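You operate a simulated robot arm through the tools that you are given. There is no shell and no other tool.

The job below is to be done with a simulated two-armed robot. You get a single attempt, and the scene is never put back.

Task
Pick up the white case from the inside of the tall carton with one hand, pass it to the other hand and put it on the top of the grey side table. Set down upright: white case.

Only the result counts: the job must be done as asked and must still hold three seconds after the hand-in. Knocking over, shifting, dropping, spilling or breaking anything else fails it.

Robot
Two 7-joint arms with two-finger parallel grippers on one trunk, on a base that moves. Base frame: it is fixed to the floor where the robot stands at the start and does not move with it; the origin is under the middle of the robot, x ahead of it, y to its left, z up; the surface under the hand at the start is at about z = 600. Lengths are in mm, angles in degrees, forces in N, time in s.
The left shoulder is at the start at [60, 143, 779], the right one opposite. With the tool pointing down near the work surface each hand reaches from about 320 to 740 mm from the robot's upright axis, wherever it stands, measured 20 degrees to its own side. Places, roughly: top of the grey side table [-2800, 3000, 700]. Payload 1.57 kg a hand.
Tool frame (each hand has its own): the origin (TCP) lies between the finger pads and is the grasp point; the fingertips stand 30 mm ahead of it; z points along the fingers, y is the line along which they close. Largest opening 110 mm; finger width 24, thickness 12; the body of the gripper, 48 by 112 mm, starts 78 mm behind the TCP.
Orientation is that of the tool frame in the base frame, as a unit quaternion [w, x, y, z]. With the fingers straight down and closing along the base's y, the tool's x points along the base's -x, its y along +y and its z along -z.

Tools
- The arms move only by the tool jog_arm. It takes "left_rows", "right_rows" or both (then of equal length, played together; a hand with none holds still); each is a list of rows, each an object of numbers (a shift or turn left out is 0, a gripper value left out holds the last): "dx", "dy", "dz": the shift along the tool's x, y, z in units of 25 mm (1.0 is 25 mm); "wx", "wy", "wz": the turn, a rotation vector about the tool's x, y, z in units of 5 degrees (1.0 is 5 degrees); "hand": the opening in per cent of the stroke, from 0 (shut) to 100 (fully open). In form: [{"dx": .., "dy": .., "dz": .., "wx": .., "wy": .., "wz": .., "hand": ..}, ...]. A call has 1 to 20 rows; each row shifts and turns the commanded pose from where the row before left it, along the tool's axes as they then stand. A call with a number of a shift or a turn outside -1 to 1 is refused whole. A row lasts 0.2 s, in which the tool goes at most 50 mm and 8.6 degrees; a call with a longer step from one row to the next is refused whole, and so is a gripper value outside its range. Where a pose cannot be reached the arm comes as near as it can. A force on the tool above 40 N (or 10 N above the force at the start of the call, whichever is more), or a blocked arm, ends the call early, and 0.2 s more pass. The fingers move at their own pace (about 45 mm/s each) and stop on an object; they squeeze with about 41 N. The grip force told is the motor's: it shows also when the fingers shut on nothing. Time passes only in rows, and 0.2 s behind the last, so rows that do not move let the fingers close. It gives the time, the measured TCP pose, the force on the tool (base axes), the opening and the grip force at its end, in the units of the frame above (readings bear some noise), with the torque about the TCP (base axes, N m) and any sound that the robot's microphone picked up.
- Cameras (640 x 400 px; columns grow to the right, rows downward): "scene" is now at [47.4, -32.4, 1398.9]; the picture's right is [-0.26, -0.97, 0.00], its down [-0.71, 0.19, -0.68] and it looks along [0.66, -0.18, -0.73] (base axes); focal length 277 px, centre (320, 200). "left" rides on the left gripper at [70, -16, -141] in its tool frame; the picture's right is [0.23, 0.97, 0.00], its down [-0.86, 0.20, -0.48] and it looks along [-0.47, 0.11, 0.88] (tool axes); focal length 222 px, centre (320, 200). "right" rides on the right gripper at [70, 16, -141] in its tool frame; the picture's right is [-0.23, 0.97, 0.00], its down [-0.86, -0.20, -0.48] and it looks along [-0.47, -0.11, 0.88] (tool axes); focal length 222 px, centre (320, 200). There is no depth. A picture from a camera that has moved, and an enlarged one, comes with that camera's place and axes in the base frame and with its lens. The place of the scene camera against the robot may be out by one fixed shift of up to 18 mm in any direction.
- grab_frame(camera): a new picture of that camera. It takes no simulated time.
- raise_lower(by): slides the trunk up (or, below 0, down) by that many mm; the arms and the scene camera ride with it, the base frame stays. It gives what a move gives, with no picture.
- base_move(legs): drives the robot by 1 to 6 legs, each [ahead, left, turn to the left] in mm, mm and degrees, along the robot's own axes; the way and the turn of a leg run together, so that a leg with both is an arc; at most 1500 mm and 180 degrees a leg. The arms and the cameras ride along, it lands a little off, and it stops where it bumps. It gives what a move gives.
- pan_tilt(pan, tilt): turns the head with the scene camera to pan (to the left, within 86 degrees either way) and tilt (down, from -29 to 69), counted from straight ahead of the robot. It gives what a move gives.
- zoom(camera, box): a new picture of the part [left, top, right, bottom] of that camera's present view, enlarged. It takes no simulated time.
- hand_in(): hands the job in; it is judged then, once.

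Places have to be worked out from the pictures, the camera data and where the tool is seen. Open the grippers and draw the arms clear of the work before you hand the job in, unless the task says otherwise.

The tools are called after "Emit:" by a JSON object that holds its "fn" and its "kwargs". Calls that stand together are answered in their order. jog_arm: Moves the arms, as the interface text tells. Its arguments: {"type":"object","properties":{"left_rows":{"type":"array"},"right_rows":{"type":"array"}},"required":[]} The other tools are called the same way: raise_lower (by) moves the trunk up or down; base_move (legs) drives the base; pan_tilt (pan, tilt) turns the head that bears the scene camera; grab_frame (camera) takes a picture; zoom (camera, box) takes an enlarged picture of a part of a camera's view; hand_in () hands the job in.

At the start:

```text
time: 0.0
left_eef_pos: [458.5, 52.3, 951.4]
left_tcp_rot: [-0.001, 0.0, 1.0, 0.0]
left_contact_force: [0.1, 0.0, 0.1]
left_wrist_torque: [0.04, -0.01, 0.02]
left_gripper_width: 110.1
left_finger_force: 0.0
right_eef_pos: [416.5, -330.2, 859.2]
right_tcp_rot: [0.0, -0.001, 1.0, 0.0]
right_contact_force: [-0.5, 0.6, 0.3]
right_wrist_torque: [0.05, -0.01, -0.03]
right_gripper_width: 109.9
right_finger_force: 0.0
trunk travel left (down, up): [-378.0, 212.0]
robot x, y, heading: [-1.7, -0.9, 0.2]
head pan, tilt (commanded): [-15.0, 47.2]
```

scene: 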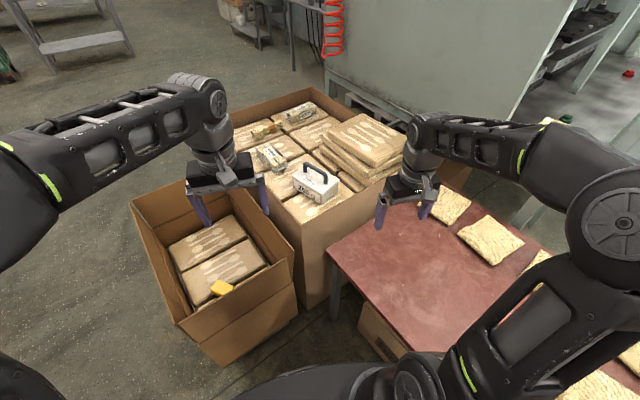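
right: 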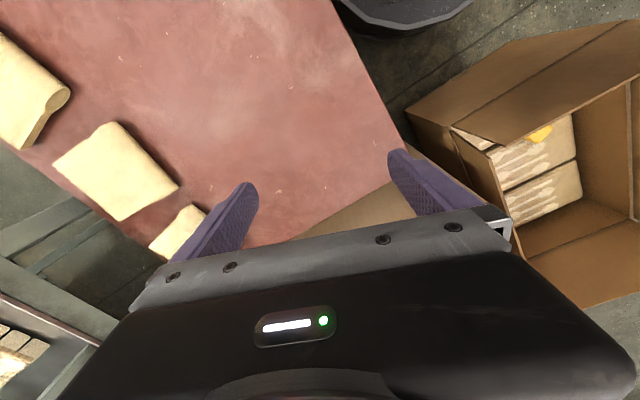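
left: 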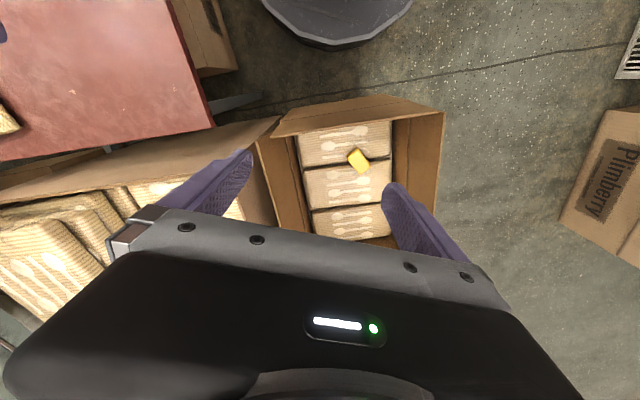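

I see a white case with a dark handle near (315,185) in the scene picture, seemingly sitting in a large carton. I zoom in to see it better.

Emit:
{"fn": "zoom", "kwargs": {"camera": "scene", "box": [220, 80, 440, 220]}}

Emit:
{"fn": "zoom", "kwargs": {"camera": "scene", "box": [260, 140, 380, 215]}}

Emit:
{"fn": "zoom", "kwargs": {"camera": "scene", "box": [120, 160, 340, 300]}}

```text
2.86 times, centred on (330, 150) of scene
camera zoom: at [47.4, -32.4, 1398.9], right [-0.26, -0.97, 0.0], down [-0.71, 0.19, -0.68], along [0.66, -0.18, -0.73], focal length 790 px, centre (291, 343)
```

zoom: 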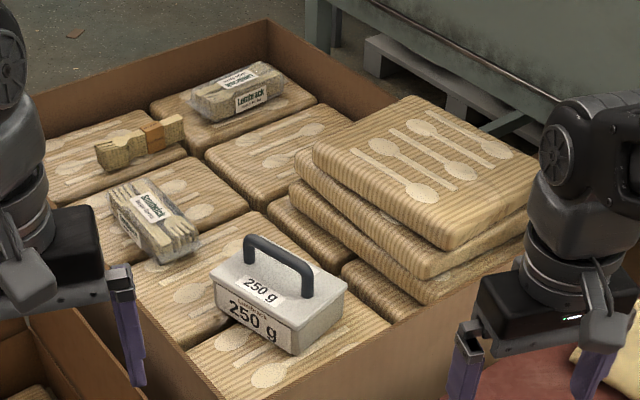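

```text
5.33 times, centred on (320, 178) of scene
camera zoom: at [47.4, -32.4, 1398.9], right [-0.26, -0.97, 0.0], down [-0.71, 0.19, -0.68], along [0.66, -0.18, -0.73], focal length 1475 px, centre (320, 320)
```

zoom: 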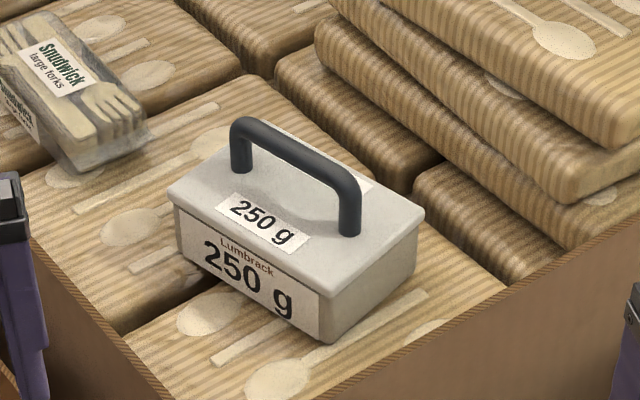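

```text
2.86 times, centred on (230, 230) of scene
camera zoom: at [47.4, -32.4, 1398.9], right [-0.26, -0.97, 0.0], down [-0.71, 0.19, -0.68], along [0.66, -0.18, -0.73], focal length 790 px, centre (577, 114)
```

zoom: 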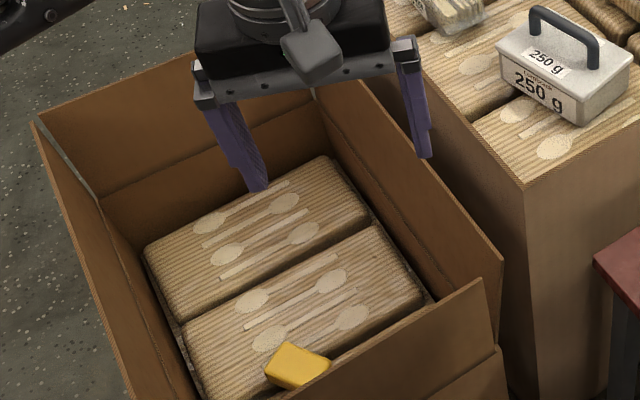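

The white case stands on the packs in the tall carton; I need depth. I raise the trunk by 200 mm to get a second scene view for triangulation.

Emit:
{"fn": "raise_lower", "kwargs": {"by": 200}}

Emit:
{"fn": "grab_frame", "kwargs": {"camera": "scene"}}

Emit:
{"fn": "zoom", "kwargs": {"camera": "scene", "box": [260, 160, 380, 235]}}

Emit:
{"fn": "grab_frame", "kwargs": {"camera": "left"}}

Emit:
{"fn": "grab_frame", "kwargs": {"camera": "right"}}

```text
time: 2.2
left_eef_pos: [459.1, 52.1, 1151.9]
left_tcp_rot: [-0.001, -0.001, 1.0, 0.001]
left_contact_force: [0.3, 0.4, -0.4]
left_wrist_torque: [0.01, 0.01, 0.01]
left_gripper_width: 110.0
left_finger_force: 0.0
right_eef_pos: [417.7, -330.5, 1059.7]
right_tcp_rot: [0.0, 0.001, 1.0, 0.0]
right_contact_force: [-0.6, -0.1, -0.2]
right_wrist_torque: [0.02, 0.02, 0.03]
right_gripper_width: 110.1
right_finger_force: 0.1
trunk travel left (down, up): [-578.0, 12.0]
robot x, y, heading: [-0.6, 1.7, -0.3]
head pan, tilt (commanded): [-15.0, 47.2]
```

```text
taken
camera scene: at [47.5, -32.5, 1598.9], right [-0.26, -0.97, 0.0], down [-0.71, 0.19, -0.68], along [0.66, -0.18, -0.73], focal length 277 px, centre (320, 200)
```

scene: 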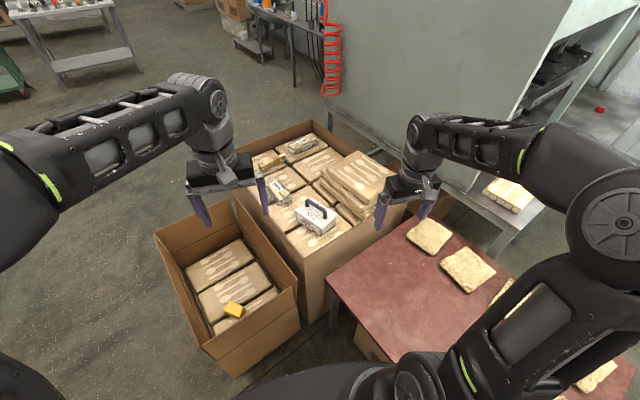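

```text
5.33 times, centred on (320, 198) of scene
camera zoom: at [47.5, -32.5, 1598.9], right [-0.26, -0.97, 0.0], down [-0.71, 0.19, -0.68], along [0.66, -0.18, -0.73], focal length 1475 px, centre (320, 213)
```

zoom: 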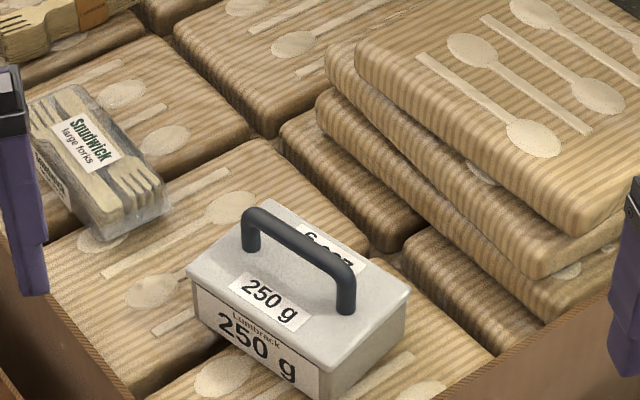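

```text
taken
camera left: at [389.7, 36.0, 1292.7], right [-0.23, 0.97, 0.0], down [0.86, 0.2, 0.48], along [0.47, 0.11, -0.88], focal length 222 px, centre (320, 200)
```

left: 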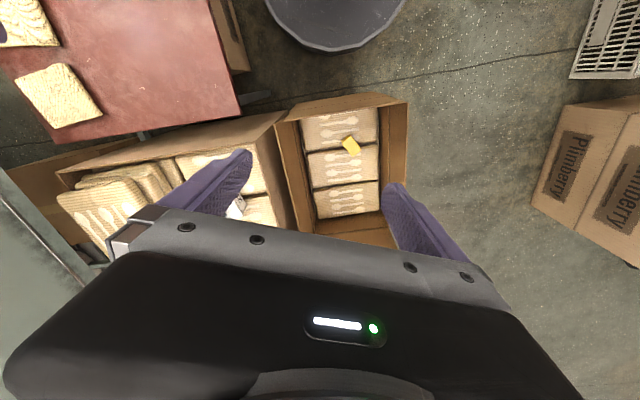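

```text
taken
camera right: at [348.6, -314.8, 1201.1], right [0.23, 0.97, 0.0], down [0.86, -0.2, 0.48], along [0.47, -0.11, -0.88], focal length 222 px, centre (320, 200)
```

right: 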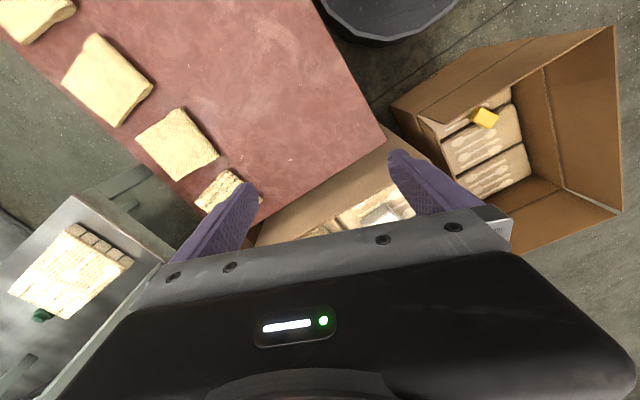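

Triangulating the two views puts the lid of the case at about z≈700, handle centre near [786, -211, 740], handle axis about 34° from x. Before driving I look around with the head to learn the floor layout and the way to the side table.

Emit:
{"fn": "pan_tilt", "kwargs": {"pan": 80, "tilt": 15}}

Emit:
{"fn": "grab_frame", "kwargs": {"camera": "scene"}}

Emit:
{"fn": "pan_tilt", "kwargs": {"pan": 30, "tilt": 60}}

Emit:
{"fn": "grab_frame", "kwargs": {"camera": "scene"}}

Emit:
{"fn": "pan_tilt", "kwargs": {"pan": -15, "tilt": 69}}

Emit:
{"fn": "grab_frame", "kwargs": {"camera": "scene"}}

Emit:
{"fn": "pan_tilt", "kwargs": {"pan": -80, "tilt": 40}}

Emit:
{"fn": "grab_frame", "kwargs": {"camera": "scene"}}

```text
time: 3.9
left_eef_pos: [458.6, 52.6, 1151.3]
left_tcp_rot: [0.0, 0.0, 1.0, 0.0]
left_contact_force: [0.1, 0.3, 0.1]
left_wrist_torque: [0.04, 0.0, -0.01]
left_gripper_width: 110.1
left_finger_force: 0.1
right_eef_pos: [417.3, -330.7, 1060.6]
right_tcp_rot: [0.0, 0.0, 1.0, 0.0]
right_contact_force: [-0.4, -0.3, -0.5]
right_wrist_torque: [0.01, 0.05, 0.02]
right_gripper_width: 110.1
right_finger_force: 0.1
trunk travel left (down, up): [-578.0, 12.0]
robot x, y, heading: [-1.8, 1.9, 0.0]
head pan, tilt (commanded): [80.0, 15.0]
```

```text
taken
camera scene: at [-13.1, 80.1, 1648.8], right [0.98, -0.17, 0.0], down [-0.05, -0.26, -0.97], along [0.17, 0.95, -0.26], focal length 277 px, centre (320, 200)
```

scene: 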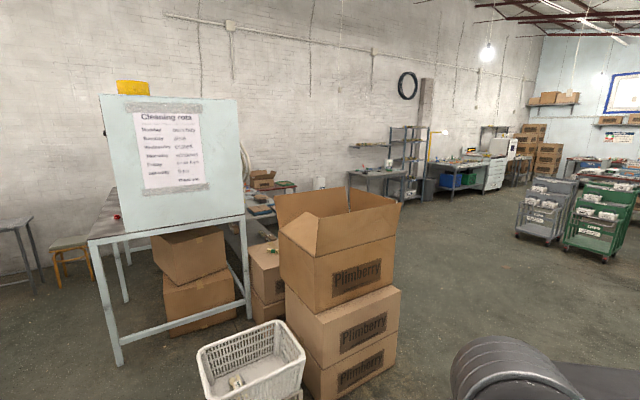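

```text
time: 5.1
left_eef_pos: [457.6, 52.5, 1152.0]
left_tcp_rot: [0.0, 0.0, 1.0, 0.0]
left_contact_force: [0.5, 0.7, 0.7]
left_wrist_torque: [-0.01, -0.01, 0.01]
left_gripper_width: 110.2
left_finger_force: 0.1
right_eef_pos: [417.1, -330.3, 1059.0]
right_tcp_rot: [0.0, -0.001, 1.0, -0.001]
right_contact_force: [0.1, 0.3, -1.0]
right_wrist_torque: [0.01, 0.02, 0.01]
right_gripper_width: 110.1
right_finger_force: 0.1
trunk travel left (down, up): [-578.0, 12.0]
robot x, y, heading: [-1.2, 2.0, -0.2]
head pan, tilt (commanded): [30.0, 60.0]
```

```text
taken
camera scene: at [28.4, 21.5, 1582.6], right [0.5, -0.87, 0.0], down [-0.75, -0.43, -0.5], along [0.43, 0.25, -0.87], focal length 277 px, centre (320, 200)
```

scene: 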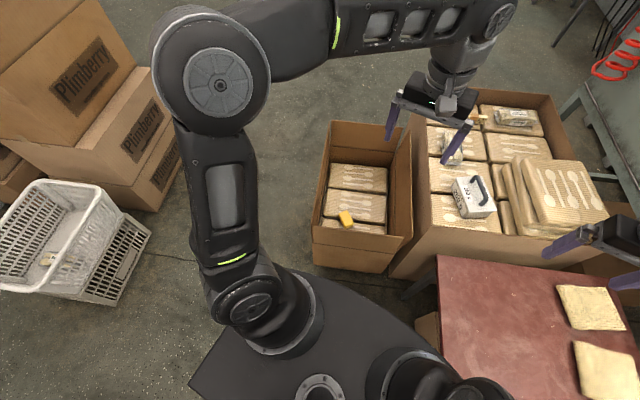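

```text
time: 6.2
left_eef_pos: [457.9, 52.5, 1151.2]
left_tcp_rot: [0.0, 0.0, 1.0, 0.0]
left_contact_force: [0.0, -0.4, -0.7]
left_wrist_torque: [0.02, 0.04, -0.02]
left_gripper_width: 109.9
left_finger_force: 0.0
right_eef_pos: [418.1, -329.8, 1058.8]
right_tcp_rot: [0.0, 0.0, 1.0, 0.0]
right_contact_force: [-0.4, 0.6, 0.1]
right_wrist_torque: [0.06, 0.0, 0.01]
right_gripper_width: 109.8
right_finger_force: 0.0
trunk travel left (down, up): [-578.0, 12.0]
robot x, y, heading: [-0.8, -2.1, 0.1]
head pan, tilt (commanded): [-15.0, 68.8]
```

```text
taken
camera scene: at [24.7, -26.3, 1573.2], right [-0.26, -0.97, 0.0], down [-0.9, 0.24, -0.36], along [0.35, -0.09, -0.93], focal length 277 px, centre (320, 200)
```

scene: 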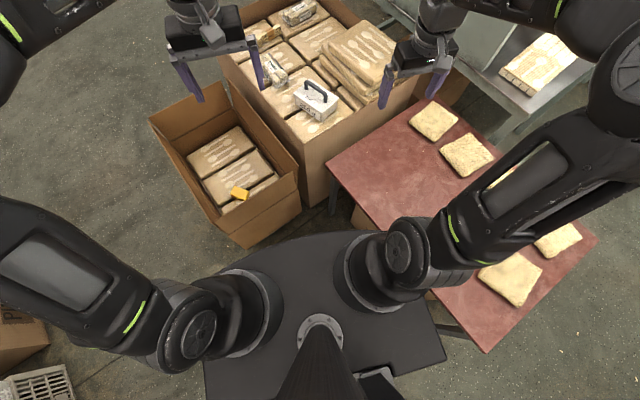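

```text
time: 7.5
left_eef_pos: [457.9, 52.1, 1152.4]
left_tcp_rot: [0.0, 0.0, 1.0, 0.001]
left_contact_force: [1.4, 0.0, -0.3]
left_wrist_torque: [-0.02, -0.01, -0.01]
left_gripper_width: 110.2
left_finger_force: 0.0
right_eef_pos: [418.0, -329.3, 1059.4]
right_tcp_rot: [0.0, 0.0, 1.0, 0.0]
right_contact_force: [-1.0, 0.0, -0.9]
right_wrist_torque: [0.03, -0.01, -0.01]
right_gripper_width: 110.0
right_finger_force: 0.0
trunk travel left (down, up): [-578.0, 12.0]
robot x, y, heading: [-0.2, 0.1, 0.1]
head pan, tilt (commanded): [-80.0, 40.0]
```

```text
taken
camera scene: at [-14.5, -95.6, 1609.3], right [-0.98, -0.17, 0.0], down [-0.11, 0.63, -0.77], along [0.13, -0.75, -0.64], focal length 277 px, centre (320, 200)
```

scene: 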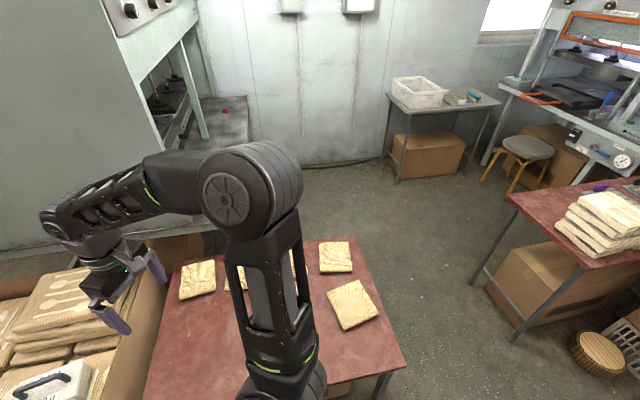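

Layout seen: small carton ahead-left, table at right, base front quite close, so I'd rather reach with a tilted right hand than drive. I point the head back at the case and turn the right hand by 34° yaw and 25° tilt so the fingers straddle the handle.

Emit:
{"fn": "pan_tilt", "kwargs": {"pan": -15, "tilt": 47.2}}

Emit:
{"fn": "jog_arm", "kwargs": {"right_rows": [{"wz": -0.97}, {"wz": -0.97}, {"wz": -0.97}, {"wz": -0.97}, {"wz": -0.97}, {"wz": -0.97}, {"wz": -0.98}, {"wy": -1}, {"wy": -1}, {"wy": -1}, {"wy": -1}, {"wy": -1}]}}

Emit:
{"fn": "grab_frame", "kwargs": {"camera": "scene"}}

Emit:
{"fn": "grab_frame", "kwargs": {"camera": "right"}}

```text
time: 8.9
left_eef_pos: [456.8, 52.7, 1152.3]
left_tcp_rot: [0.0, 0.0, 1.0, 0.0]
left_contact_force: [0.6, 0.5, 0.2]
left_wrist_torque: [0.02, -0.03, 0.01]
left_gripper_width: 110.2
left_finger_force: 0.0
right_eef_pos: [418.1, -330.6, 1058.4]
right_tcp_rot: [-0.001, -0.001, 1.0, 0.0]
right_contact_force: [-0.3, 0.0, 1.3]
right_wrist_torque: [0.03, -0.02, -0.01]
right_gripper_width: 110.2
right_finger_force: 0.1
trunk travel left (down, up): [-578.0, 12.0]
robot x, y, heading: [0.0, -3.0, -0.3]
head pan, tilt (commanded): [-15.0, 47.2]
```

```text
time: 11.5
left_eef_pos: [457.1, 51.9, 1151.7]
left_tcp_rot: [0.0, 0.0, 1.0, 0.0]
left_contact_force: [1.1, 0.0, -0.1]
left_wrist_torque: [0.0, -0.02, 0.0]
left_gripper_width: 110.1
left_finger_force: 0.1
right_eef_pos: [416.6, -330.1, 1059.9]
right_tcp_rot: [0.208, -0.285, 0.933, 0.063]
right_contact_force: [0.4, 1.1, -0.6]
right_wrist_torque: [-0.05, 0.01, -0.01]
right_gripper_width: 109.9
right_finger_force: 0.0
trunk travel left (down, up): [-578.0, 12.0]
robot x, y, heading: [-0.9, 0.1, 0.0]
head pan, tilt (commanded): [-15.0, 47.2]
```

```text
taken
camera scene: at [47.0, -32.7, 1599.0], right [-0.26, -0.97, 0.0], down [-0.71, 0.19, -0.68], along [0.66, -0.18, -0.73], focal length 277 px, centre (320, 200)
```

scene: 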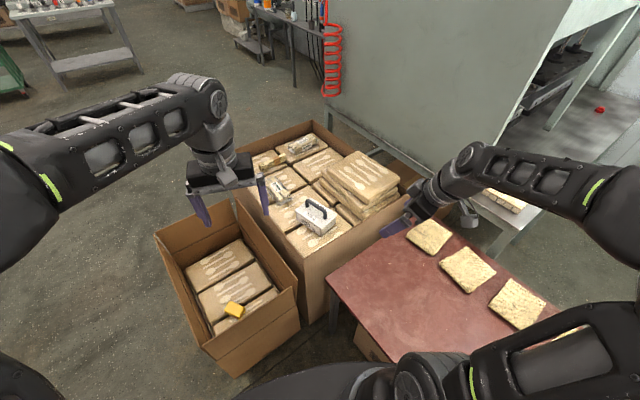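

```text
taken
camera right: at [307.4, -386.4, 1158.6], right [-0.37, 0.92, 0.1], down [0.58, 0.15, 0.8], along [0.72, 0.35, -0.6], focal length 222 px, centre (320, 200)
```

right: 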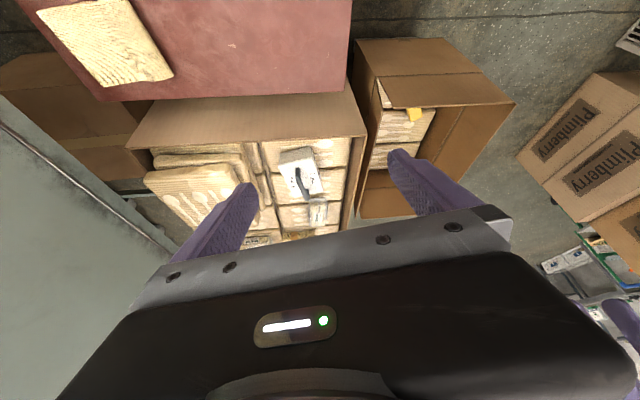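

The orientation was reached and the right wrist camera now sees the case between the fingers. I zoom there to refine its place and the direction of the handle.

Emit:
{"fn": "zoom", "kwargs": {"camera": "right", "box": [240, 130, 368, 210]}}

Emit:
{"fn": "zoom", "kwargs": {"camera": "scene", "box": [260, 180, 356, 240]}}

```text
5.00 times, centred on (304, 170) of right
camera zoom: at [307.4, -386.4, 1158.6], right [-0.37, 0.92, 0.1], down [0.58, 0.15, 0.8], along [0.72, 0.35, -0.6], focal length 1111 px, centre (400, 350)
```

zoom: 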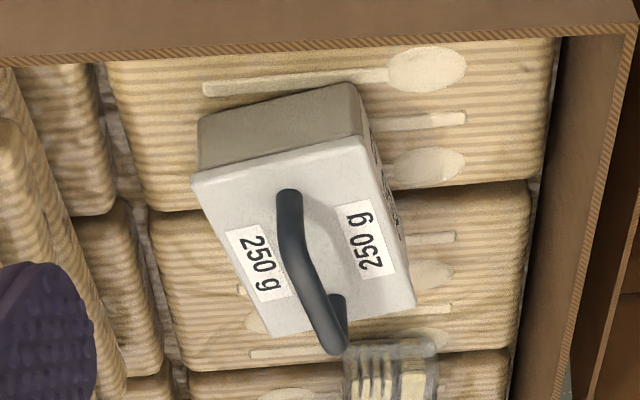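

```text
6.67 times, centred on (308, 210) of scene
camera zoom: at [47.0, -32.7, 1599.0], right [-0.26, -0.97, 0.0], down [-0.71, 0.19, -0.68], along [0.66, -0.18, -0.73], focal length 1844 px, centre (400, 133)
```

zoom: 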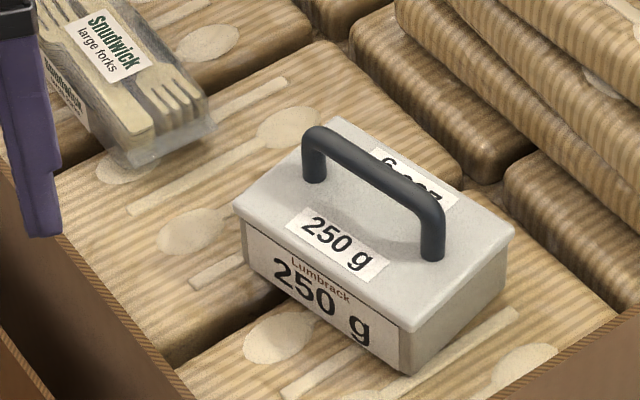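

From the wrist camera the handle spans roughly [738,-234] to [818,-175] on the lid, angle ≈35°. I move the right hand to about 100 mm short of the near half of the handle, along the finger direction, and look again.

Emit:
{"fn": "jog_arm", "kwargs": {"right_rows": [{"dx": -0.532, "dy": -0.314, "dz": 0.974}, {"dx": -0.532, "dy": -0.314, "dz": 0.974}, {"dx": -0.532, "dy": -0.314, "dz": 0.974}, {"dx": -0.532, "dy": -0.314, "dz": 0.974}, {"dx": -0.532, "dy": -0.314, "dz": 0.974}, {"dx": -0.532, "dy": -0.314, "dz": 0.974}, {"dx": -0.532, "dy": -0.314, "dz": 0.974}, {"dx": -0.532, "dy": -0.314, "dz": 0.974}, {"dx": -0.532, "dy": -0.314, "dz": 0.974}, {"dx": -0.532, "dy": -0.314, "dz": 0.974}, {"dx": -0.532, "dy": -0.314, "dz": 0.974}, {"dx": -0.532, "dy": -0.314, "dz": 0.974}, {"dx": -0.532, "dy": -0.314, "dz": 0.974}]}}

Emit:
{"fn": "grab_frame", "kwargs": {"camera": "scene"}}

Emit:
{"fn": "grab_frame", "kwargs": {"camera": "right"}}

```text
time: 14.3
left_eef_pos: [458.6, 52.7, 1151.7]
left_tcp_rot: [-0.001, 0.001, 1.0, 0.001]
left_contact_force: [0.7, -1.2, -0.2]
left_wrist_torque: [0.03, 0.01, 0.02]
left_gripper_width: 110.3
left_finger_force: 0.2
right_eef_pos: [716.3, -252.5, 843.7]
right_tcp_rot: [0.207, -0.285, 0.934, 0.064]
right_contact_force: [0.1, 0.4, -0.4]
right_wrist_torque: [0.03, 0.0, 0.02]
right_gripper_width: 110.0
right_finger_force: 0.2
trunk travel left (down, up): [-578.0, 12.0]
robot x, y, heading: [-2.6, -2.1, -0.2]
head pan, tilt (commanded): [-15.0, 47.2]
```

```text
taken
camera scene: at [48.3, -32.4, 1598.9], right [-0.26, -0.97, 0.0], down [-0.71, 0.19, -0.68], along [0.66, -0.18, -0.73], focal length 277 px, centre (320, 200)
```

scene: 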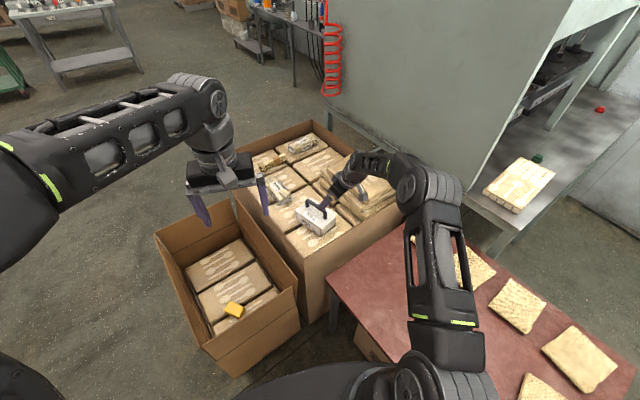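

```text
taken
camera right: at [607.1, -307.4, 942.6], right [-0.37, 0.92, 0.1], down [0.59, 0.15, 0.79], along [0.72, 0.35, -0.6], focal length 222 px, centre (320, 200)
```

right: 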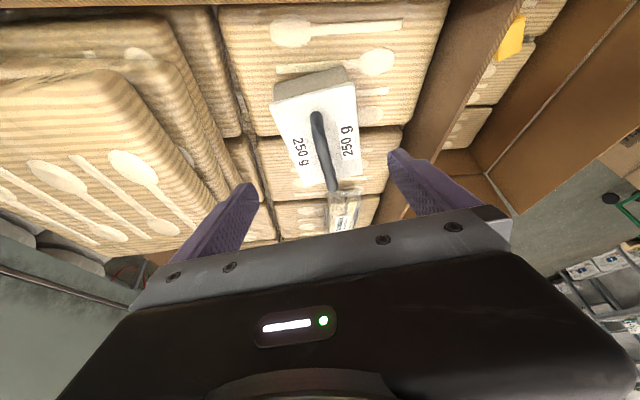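

The hand is about 100 mm short of the handle, well centred. I zoom the wrist camera to triangulate with the previous view.

Emit:
{"fn": "zoom", "kwargs": {"camera": "right", "box": [240, 50, 400, 150]}}

Emit:
{"fn": "zoom", "kwargs": {"camera": "right", "box": [250, 120, 410, 220]}}

Emit:
{"fn": "zoom", "kwargs": {"camera": "scene", "box": [270, 140, 398, 220]}}

```text
4.00 times, centred on (320, 100) of right
camera zoom: at [607.1, -307.4, 942.6], right [-0.37, 0.92, 0.1], down [0.59, 0.15, 0.79], along [0.72, 0.35, -0.6], focal length 888 px, centre (320, 600)
```

zoom: 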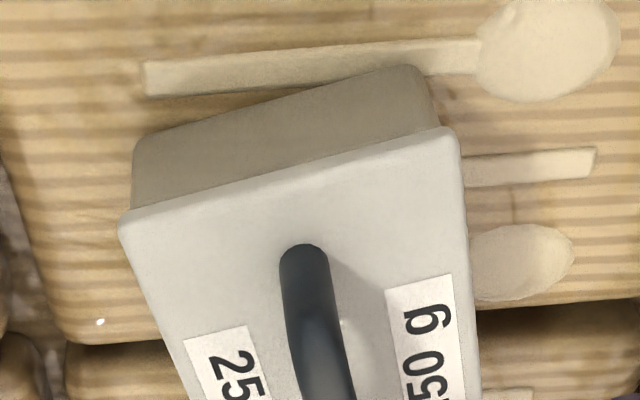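

```text
4.00 times, centred on (330, 170) of right
camera zoom: at [607.1, -307.4, 942.6], right [-0.37, 0.92, 0.1], down [0.59, 0.15, 0.79], along [0.72, 0.35, -0.6], focal length 888 px, centre (280, 320)
```

zoom: 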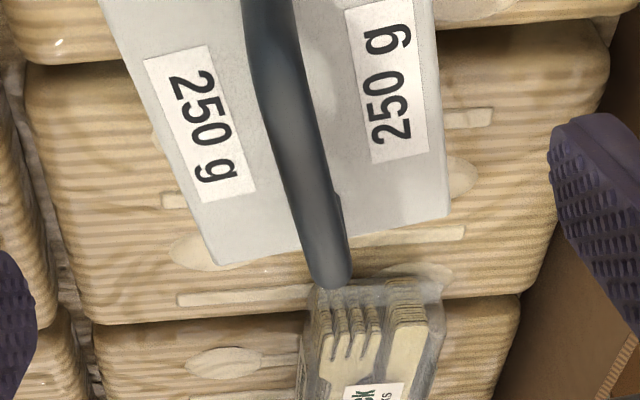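

```text
5.00 times, centred on (334, 180) of scene
camera zoom: at [48.3, -32.4, 1598.9], right [-0.26, -0.97, 0.0], down [-0.71, 0.19, -0.68], along [0.66, -0.18, -0.73], focal length 1383 px, centre (250, 300)
```

zoom: 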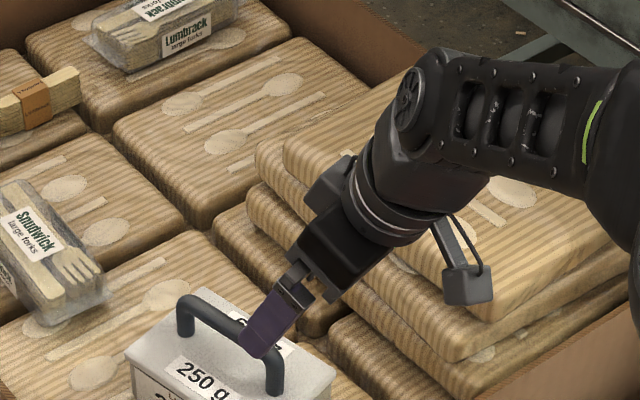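

Both wrist views agree on the lid at z≈693±8, handle centre ≈[785,-204], bar centre ≈732. I part-close the fingers to about 60 mm and advance to 40 mm short of the grasp point on the near half of the bar.

Emit:
{"fn": "jog_arm", "kwargs": {"right_rows": [{"dx": -0.068, "dy": 0.014, "dz": 0.63, "hand": 55}, {"dx": -0.068, "dy": 0.014, "dz": 0.63}, {"dx": -0.068, "dy": 0.014, "dz": 0.63}, {"dx": -0.068, "dy": 0.014, "dz": 0.63}, {"dx": -0.068, "dy": 0.014, "dz": 0.63}]}}

Emit:
{"fn": "grab_frame", "kwargs": {"camera": "right"}}

Emit:
{"fn": "zoom", "kwargs": {"camera": "scene", "box": [280, 170, 360, 220]}}

```text
time: 15.5
left_eef_pos: [458.9, 53.5, 1152.1]
left_tcp_rot: [0.0, 0.0, 1.0, 0.0]
left_contact_force: [-0.6, 0.7, 0.1]
left_wrist_torque: [0.02, -0.01, -0.02]
left_gripper_width: 110.1
left_finger_force: 0.0
right_eef_pos: [749.6, -227.6, 778.9]
right_tcp_rot: [0.207, -0.285, 0.934, 0.063]
right_contact_force: [0.1, -0.1, 0.1]
right_wrist_torque: [0.02, 0.0, -0.01]
right_gripper_width: 60.3
right_finger_force: 0.0
trunk travel left (down, up): [-578.0, 12.0]
robot x, y, heading: [3.5, 0.2, 0.1]
head pan, tilt (commanded): [-15.0, 47.2]
```

```text
taken
camera right: at [639.2, -284.2, 877.8], right [-0.37, 0.92, 0.1], down [0.59, 0.15, 0.8], along [0.72, 0.35, -0.6], focal length 222 px, centre (320, 200)
```

right: 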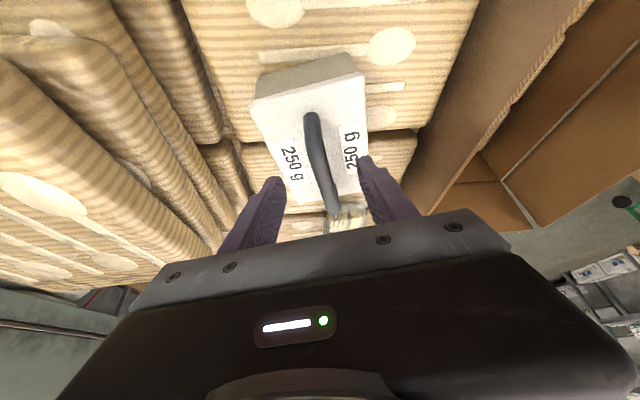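

```text
8.00 times, centred on (320, 195) of scene
camera zoom: at [48.0, -32.3, 1598.9], right [-0.26, -0.97, 0.0], down [-0.71, 0.19, -0.68], along [0.66, -0.18, -0.73], focal length 2213 px, centre (320, 240)
```

zoom: 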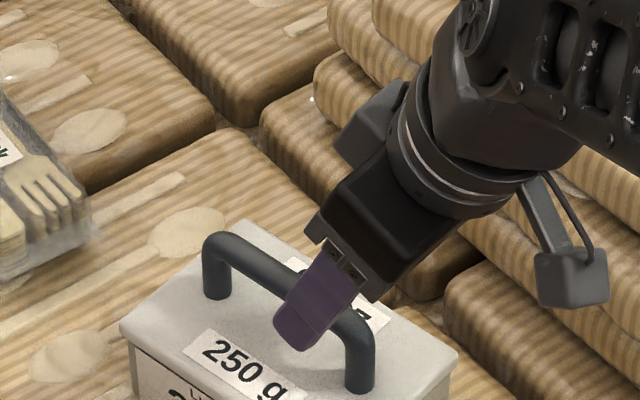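

The bar lies between the fingertips. I zoom on the wrist view to check the lateral alignment and depth before the last 40 mm.

Emit:
{"fn": "zoom", "kwargs": {"camera": "right", "box": [240, 90, 400, 240]}}

```text
2.67 times, centred on (320, 165) of right
camera zoom: at [639.2, -284.2, 877.8], right [-0.37, 0.92, 0.1], down [0.59, 0.15, 0.8], along [0.72, 0.35, -0.6], focal length 592 px, centre (320, 293)
```

zoom: 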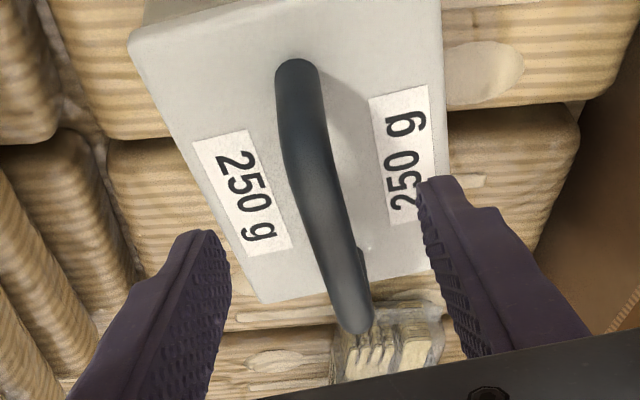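

Bar is centred within ~2 mm and the yaw within ~2°. I advance the last ~41 mm along the finger direction, still open.

Emit:
{"fn": "jog_arm", "kwargs": {"right_rows": [{"dz": 0.42}, {"dz": 0.42}, {"dz": 0.42}, {"dz": 0.4}]}}

Emit:
{"fn": "zoom", "kwargs": {"camera": "right", "box": [240, 90, 400, 240]}}

Emit:
{"fn": "zoom", "kwargs": {"camera": "scene", "box": [280, 170, 360, 220]}}

```text
time: 16.5
left_eef_pos: [458.3, 53.0, 1152.0]
left_tcp_rot: [0.0, 0.0, 1.0, 0.0]
left_contact_force: [0.8, 0.5, -0.1]
left_wrist_torque: [0.0, -0.01, 0.0]
left_gripper_width: 109.7
left_finger_force: 0.1
right_eef_pos: [763.7, -217.5, 741.7]
right_tcp_rot: [0.206, -0.286, 0.934, 0.063]
right_contact_force: [-0.2, 0.0, 0.5]
right_wrist_torque: [0.0, 0.01, -0.02]
right_gripper_width: 60.3
right_finger_force: 0.0
trunk travel left (down, up): [-578.0, 12.0]
robot x, y, heading: [-3.3, 3.6, 0.0]
head pan, tilt (commanded): [-15.0, 47.2]
```

```text
2.67 times, centred on (320, 165) of right
camera zoom: at [653.0, -273.7, 839.7], right [-0.37, 0.92, 0.1], down [0.59, 0.15, 0.8], along [0.72, 0.35, -0.6], focal length 592 px, centre (320, 293)
```

zoom: 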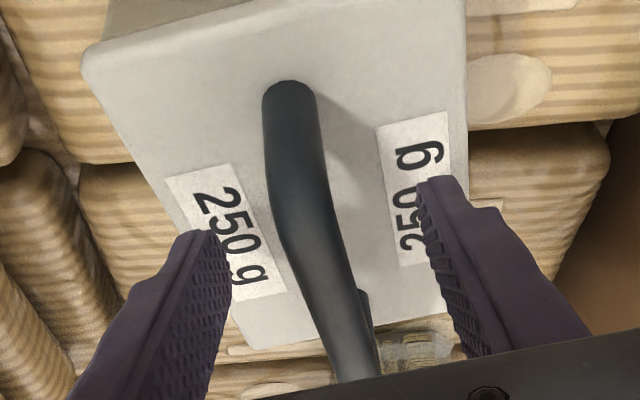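

```text
8.00 times, centred on (320, 195) of scene
camera zoom: at [47.7, -32.3, 1599.0], right [-0.26, -0.97, 0.0], down [-0.71, 0.19, -0.68], along [0.66, -0.18, -0.73], focal length 2213 px, centre (320, 240)
```

zoom: 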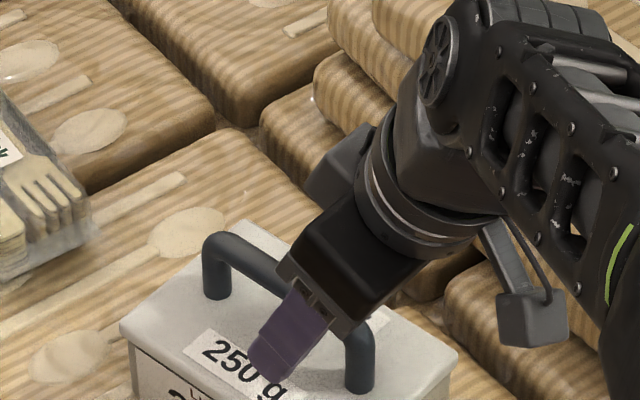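

The fingers straddle the bar with no contact force. I close the right gripper on the handle.

Emit:
{"fn": "jog_arm", "kwargs": {"right_rows": [{"hand": 0}, {"hand": 0}, {"hand": 0}, {"hand": 0}, {"hand": 0}, {"hand": 0}]}}

Emit:
{"fn": "zoom", "kwargs": {"camera": "right", "box": [240, 90, 400, 240]}}

Emit:
{"fn": "zoom", "kwargs": {"camera": "scene", "box": [280, 170, 360, 220]}}

```text
time: 17.9
left_eef_pos: [458.6, 53.6, 1153.1]
left_tcp_rot: [0.0, 0.0, 1.0, 0.0]
left_contact_force: [-0.7, -0.2, 0.1]
left_wrist_torque: [0.02, 0.0, -0.01]
left_gripper_width: 110.2
left_finger_force: 0.0
right_eef_pos: [762.7, -217.7, 741.0]
right_tcp_rot: [0.207, -0.286, 0.933, 0.063]
right_contact_force: [-0.4, -0.6, -0.1]
right_wrist_torque: [-0.04, -0.01, 0.12]
right_gripper_width: 15.4
right_finger_force: 30.9
trunk travel left (down, up): [-578.0, 12.0]
robot x, y, heading: [-0.8, 2.1, -0.2]
head pan, tilt (commanded): [-15.0, 47.2]
```

```text
2.67 times, centred on (320, 165) of right
camera zoom: at [652.8, -273.7, 839.8], right [-0.37, 0.92, 0.1], down [0.59, 0.15, 0.8], along [0.72, 0.35, -0.6], focal length 592 px, centre (320, 293)
```

zoom: 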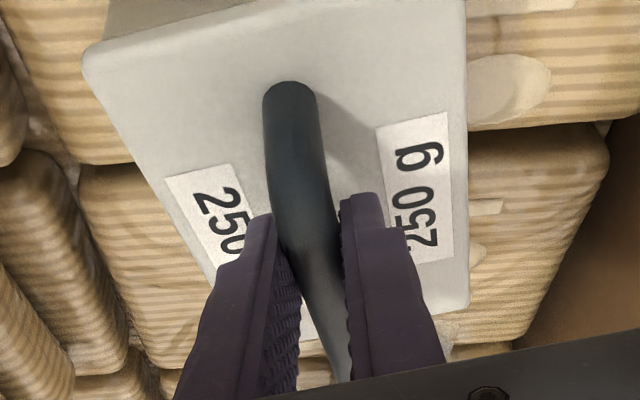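

```text
8.00 times, centred on (320, 195) of scene
camera zoom: at [47.5, -32.4, 1598.9], right [-0.26, -0.97, 0.0], down [-0.71, 0.19, -0.68], along [0.66, -0.18, -0.73], focal length 2213 px, centre (320, 240)
```

zoom: 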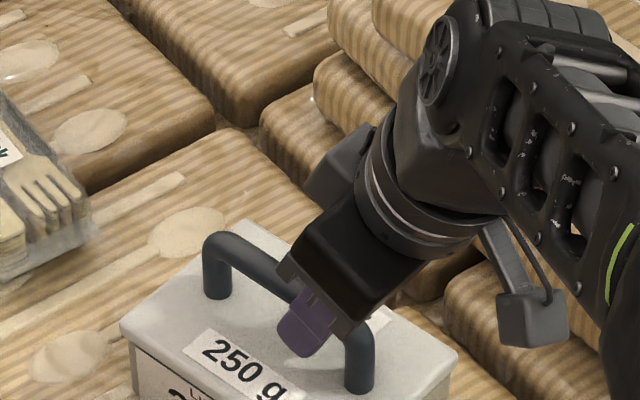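

The fingers stopped at 15.4 mm with 31 N of grip: the bar is held. I lift 30 mm straight up and check load and tilt.

Emit:
{"fn": "jog_arm", "kwargs": {"right_rows": [{"dx": -0.085, "dz": -0.181}, {"dx": -0.127, "dz": -0.272}, {"dx": -0.169, "dz": -0.3625}, {"dx": -0.127, "dz": -0.272}, {}]}}

Emit:
{"fn": "grab_frame", "kwargs": {"camera": "right"}}

Emit:
{"fn": "zoom", "kwargs": {"camera": "scene", "box": [260, 155, 372, 225]}}

```text
time: 19.1
left_eef_pos: [458.7, 53.1, 1150.7]
left_tcp_rot: [0.0, 0.001, 1.0, 0.0]
left_contact_force: [0.0, 0.9, -0.7]
left_wrist_torque: [-0.01, 0.05, -0.01]
left_gripper_width: 109.9
left_finger_force: 0.0
right_eef_pos: [761.4, -218.3, 771.3]
right_tcp_rot: [0.207, -0.285, 0.934, 0.063]
right_contact_force: [0.4, 0.2, -2.6]
right_wrist_torque: [-0.07, 0.05, -0.02]
right_gripper_width: 15.1
right_finger_force: 30.7
trunk travel left (down, up): [-578.0, 12.0]
robot x, y, heading: [0.0, -0.5, 0.1]
head pan, tilt (commanded): [-15.0, 47.2]
```

```text
taken
camera right: at [651.6, -274.2, 870.3], right [-0.37, 0.92, 0.1], down [0.59, 0.15, 0.79], along [0.72, 0.35, -0.6], focal length 222 px, centre (320, 200)
```

right: 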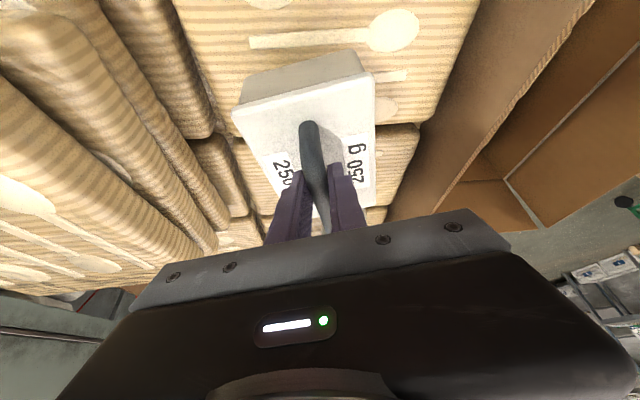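

```text
5.71 times, centred on (316, 190) of scene
camera zoom: at [47.9, -32.5, 1598.9], right [-0.26, -0.97, 0.0], down [-0.71, 0.19, -0.68], along [0.66, -0.18, -0.73], focal length 1580 px, centre (343, 257)
```

zoom: 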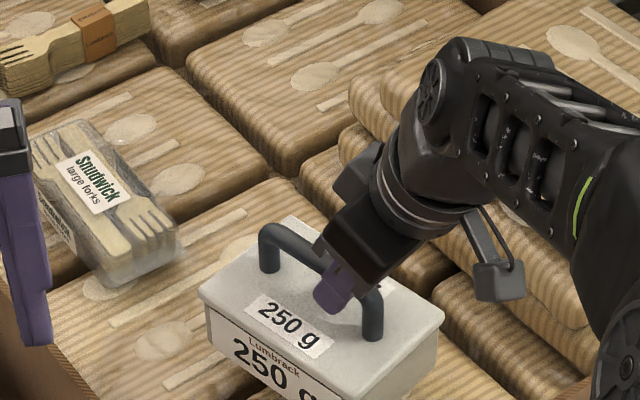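

The lift reads about 2.6 N (≈265 g) and the case hangs level. I lift it another 180 mm clear of the carton.

Emit:
{"fn": "jog_arm", "kwargs": {"right_rows": [{"dx": -0.2, "dz": -0.43}, {"dx": -0.38, "dz": -0.8157}, {"dx": -0.38, "dz": -0.8157}, {"dx": -0.38, "dz": -0.8157}, {"dx": -0.38, "dz": -0.8157}, {"dx": -0.38, "dz": -0.8157}, {"dx": -0.38, "dz": -0.8157}, {"dx": -0.38, "dz": -0.8157}, {"dx": -0.2, "dz": -0.43}]}}

Emit:
{"fn": "grab_frame", "kwargs": {"camera": "right"}}

Emit:
{"fn": "grab_frame", "kwargs": {"camera": "scene"}}

```text
time: 21.1
left_eef_pos: [458.6, 52.4, 1152.0]
left_tcp_rot: [0.0, 0.0, 1.0, 0.0]
left_contact_force: [-0.4, -1.0, 0.2]
left_wrist_torque: [0.03, -0.01, -0.02]
left_gripper_width: 110.2
left_finger_force: 0.0
right_eef_pos: [760.4, -216.1, 952.5]
right_tcp_rot: [0.208, -0.285, 0.933, 0.063]
right_contact_force: [0.2, -0.3, -2.0]
right_wrist_torque: [-0.05, 0.08, 0.01]
right_gripper_width: 15.0
right_finger_force: 31.0
trunk travel left (down, up): [-578.0, 12.0]
robot x, y, heading: [0.6, -1.5, 0.0]
head pan, tilt (commanded): [-15.0, 47.2]
```

```text
taken
camera right: at [650.7, -272.8, 1051.7], right [-0.37, 0.92, 0.1], down [0.59, 0.15, 0.8], along [0.72, 0.35, -0.6], focal length 222 px, centre (320, 200)
```

right: 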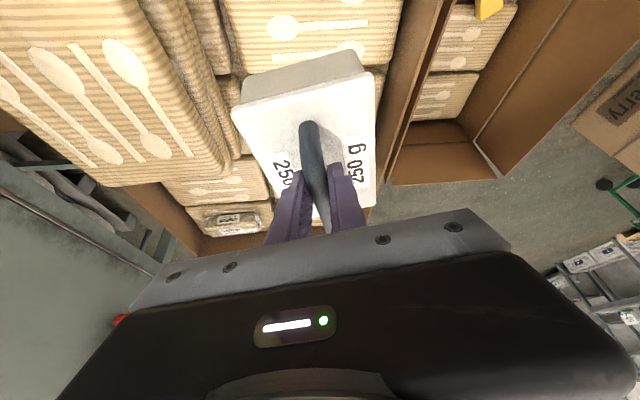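

```text
taken
camera scene: at [47.8, -32.5, 1598.9], right [-0.26, -0.97, 0.0], down [-0.71, 0.19, -0.68], along [0.66, -0.18, -0.73], focal length 277 px, centre (320, 200)
```

scene: 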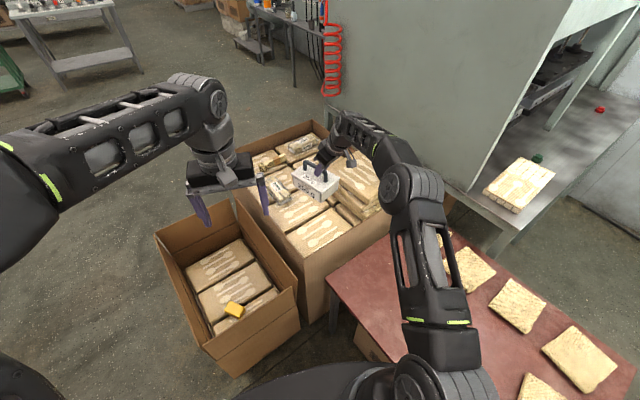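

The case is well clear of the carton. I bring the right hand back in front of the robot, while the left hand moves aside to the left and begins to turn for the handover.

Emit:
{"fn": "jog_arm", "kwargs": {"right_rows": [{"dx": 0.16, "dy": 0.452, "dz": -0.119}, {"dx": 0.319, "dy": 0.904, "dz": -0.237}, {"dx": 0.319, "dy": 0.904, "dz": -0.237}, {"dx": 0.319, "dy": 0.904, "dz": -0.237}, {"dx": 0.319, "dy": 0.904, "dz": -0.237}, {"dx": 0.319, "dy": 0.904, "dz": -0.237}, {"dx": 0.319, "dy": 0.904, "dz": -0.237}, {"dx": 0.319, "dy": 0.904, "dz": -0.237}, {"dx": 0.319, "dy": 0.904, "dz": -0.237}, {"dx": 0.319, "dy": 0.904, "dz": -0.237}, {"dx": 0.319, "dy": 0.904, "dz": -0.237}, {"dx": 0.319, "dy": 0.904, "dz": -0.237}, {"dx": 0.319, "dy": 0.904, "dz": -0.237}, {"dx": 0.319, "dy": 0.904, "dz": -0.237}, {"dx": 0.16, "dy": 0.452, "dz": -0.119}], "left_rows": [{"dy": 1}, {"dy": 1}, {"dy": 1}, {"dy": 1}, {"dy": 1}, {"dy": 1}, {"dy": 1}, {"wz": 1}, {"wz": 1}, {"wz": 1}, {"wz": 1}, {"wz": 1}, {"wz": 1}, {"wz": 1}, {"wz": 1}]}}

Emit:
{"fn": "grab_frame", "kwargs": {"camera": "scene"}}

Emit:
{"fn": "grab_frame", "kwargs": {"camera": "right"}}

```text
time: 24.3
left_eef_pos: [458.2, 228.1, 1152.2]
left_tcp_rot: [0.0, 0.343, 0.939, -0.001]
left_contact_force: [0.6, 0.6, 0.4]
left_wrist_torque: [-0.01, -0.04, 0.03]
left_gripper_width: 110.0
left_finger_force: 0.2
right_eef_pos: [470.7, -31.0, 978.2]
right_tcp_rot: [0.207, -0.284, 0.934, 0.063]
right_contact_force: [-0.2, 0.5, -2.6]
right_wrist_torque: [-0.04, 0.06, -0.03]
right_gripper_width: 15.0
right_finger_force: 31.3
trunk travel left (down, up): [-578.0, 12.0]
robot x, y, heading: [-0.8, -1.5, 0.0]
head pan, tilt (commanded): [-15.0, 47.2]
```

```text
taken
camera scene: at [47.5, -32.3, 1598.9], right [-0.26, -0.97, 0.0], down [-0.71, 0.19, -0.68], along [0.66, -0.18, -0.73], focal length 277 px, centre (320, 200)
```

scene: 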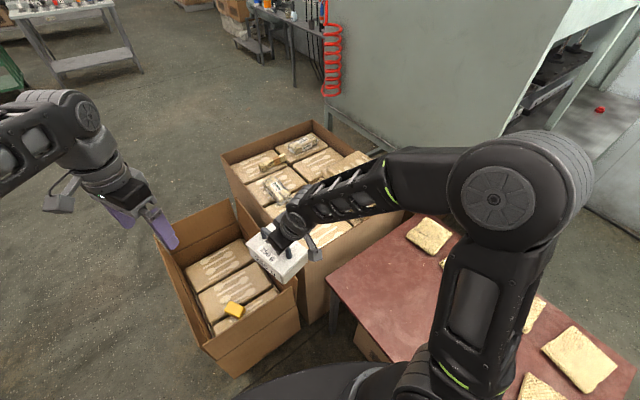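

```text
taken
camera right: at [360.6, -87.1, 1078.2], right [-0.37, 0.92, 0.1], down [0.59, 0.15, 0.79], along [0.72, 0.35, -0.6], focal length 222 px, centre (320, 200)
```

right: 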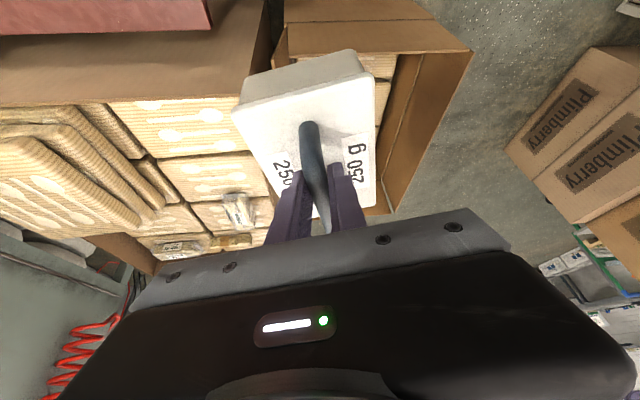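

Both reached their places, case still level. I now yaw the right hand 56° about the vertical so the handle lies along base y, while the left hand finishes its turn.

Emit:
{"fn": "jog_arm", "kwargs": {"right_rows": [{"wx": -0.43, "wz": -0.9227}, {"wx": -0.43, "wz": -0.9227}, {"wx": -0.43, "wz": -0.9227}, {"wx": -0.43, "wz": -0.9227}, {"wx": -0.43, "wz": -0.9227}, {"wx": -0.43, "wz": -0.9227}, {"wx": -0.43, "wz": -0.9227}, {"wx": -0.43, "wz": -0.9227}, {"wx": -0.43, "wz": -0.9227}, {"wx": -0.43, "wz": -0.9227}, {"wx": -0.43, "wz": -0.9227}, {}, {}, {}, {}], "left_rows": [{"wz": 1}, {"wz": 1}, {"wz": 1}, {"wz": 1}, {"wz": 1}, {"wz": 1}, {"wz": 1}, {"wz": 1}, {"wz": 1}, {"wz": 1}, {"wy": -1}, {"wy": -1}, {"wy": -1}, {"wy": -1}, {"wy": -1}]}}

Emit:
{"fn": "grab_frame", "kwargs": {"camera": "scene"}}

Emit:
{"fn": "grab_frame", "kwargs": {"camera": "right"}}

Emit:
{"fn": "grab_frame", "kwargs": {"camera": "left"}}

```text
time: 27.5
left_eef_pos: [458.9, 229.1, 1152.3]
left_tcp_rot: [0.154, 0.69, 0.69, -0.154]
left_contact_force: [-0.2, 0.0, -0.1]
left_wrist_torque: [0.02, 0.01, -0.02]
left_gripper_width: 110.3
left_finger_force: 0.0
right_eef_pos: [472.6, -31.7, 980.2]
right_tcp_rot: [0.153, -0.69, 0.691, 0.152]
right_contact_force: [-1.0, 0.2, -3.6]
right_wrist_torque: [-0.09, 0.01, -0.01]
right_gripper_width: 15.3
right_finger_force: 31.1
trunk travel left (down, up): [-578.0, 12.0]
robot x, y, heading: [1.7, 0.0, 0.0]
head pan, tilt (commanded): [-15.0, 47.2]
```

```text
taken
camera scene: at [47.7, -32.0, 1598.9], right [-0.26, -0.97, 0.0], down [-0.71, 0.19, -0.68], along [0.66, -0.18, -0.73], focal length 277 px, centre (320, 200)
```

scene: 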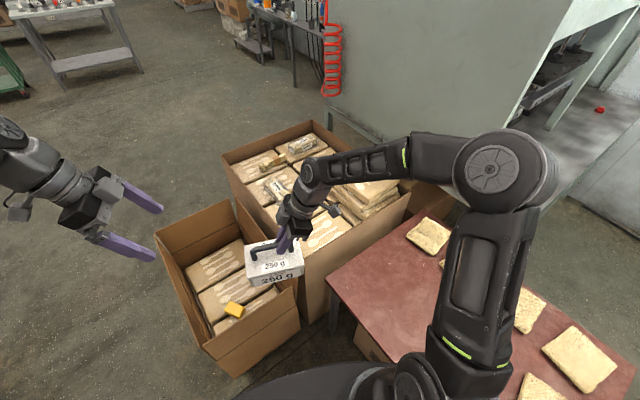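

```text
taken
camera right: at [456.6, -154.8, 1079.3], right [-0.97, 0.21, 0.1], down [0.2, 0.57, 0.8], along [0.11, 0.79, -0.6], focal length 222 px, centre (320, 200)
```

right: 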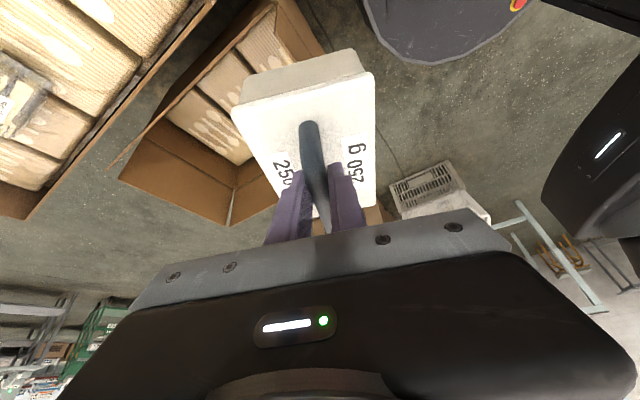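

```text
taken
camera left: at [443.9, 351.4, 1250.1], right [0.97, 0.21, -0.1], down [0.2, -0.57, 0.8], along [0.11, -0.79, -0.6], focal length 222 px, centre (320, 200)
```

left: 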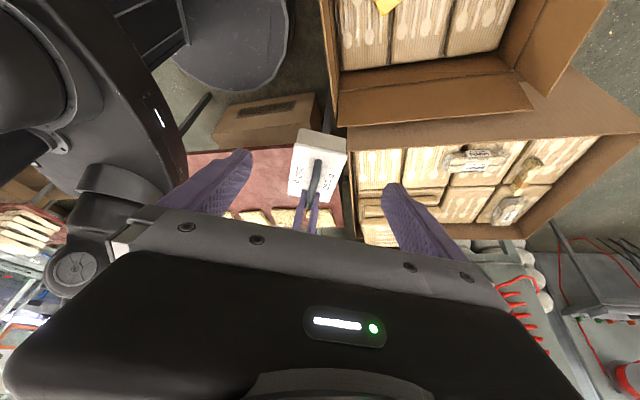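

The handle now lies along y with both hands mirrored. I zoom the left wrist camera onto the handle to work out where the free half of the bar is.

Emit:
{"fn": "zoom", "kwargs": {"camera": "left", "box": [260, 110, 388, 240]}}

Emit:
{"fn": "zoom", "kwargs": {"camera": "right", "box": [220, 30, 400, 240]}}

Emit:
{"fn": "zoom", "kwargs": {"camera": "scene", "box": [220, 200, 340, 300]}}

```text
3.08 times, centred on (324, 175) of left
camera zoom: at [443.9, 351.4, 1250.1], right [0.97, 0.21, -0.1], down [0.2, -0.57, 0.8], along [0.11, -0.79, -0.6], focal length 684 px, centre (308, 277)
```

zoom: 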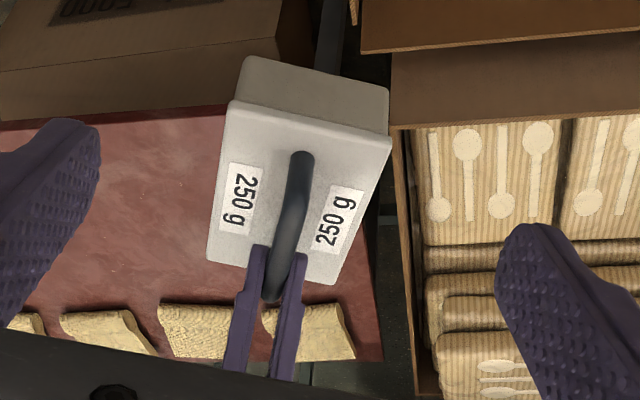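

```text
1.90 times, centred on (310, 135) of right
camera zoom: at [456.6, -154.8, 1079.3], right [-0.97, 0.21, 0.1], down [0.2, 0.57, 0.8], along [0.11, 0.79, -0.6], focal length 423 px, centre (339, 324)
```

zoom: 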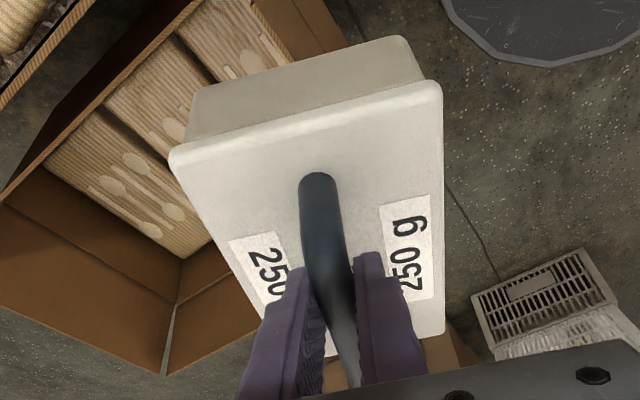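

```text
4.00 times, centred on (280, 250) of scene
camera zoom: at [47.7, -32.0, 1598.9], right [-0.26, -0.97, 0.0], down [-0.71, 0.19, -0.68], along [0.66, -0.18, -0.73], focal length 1106 px, centre (480, 0)
```

zoom: 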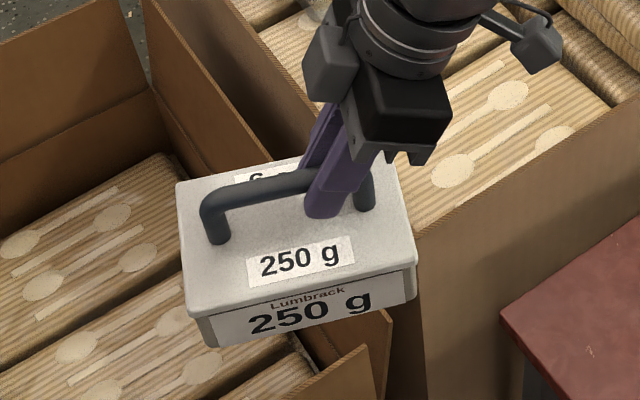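

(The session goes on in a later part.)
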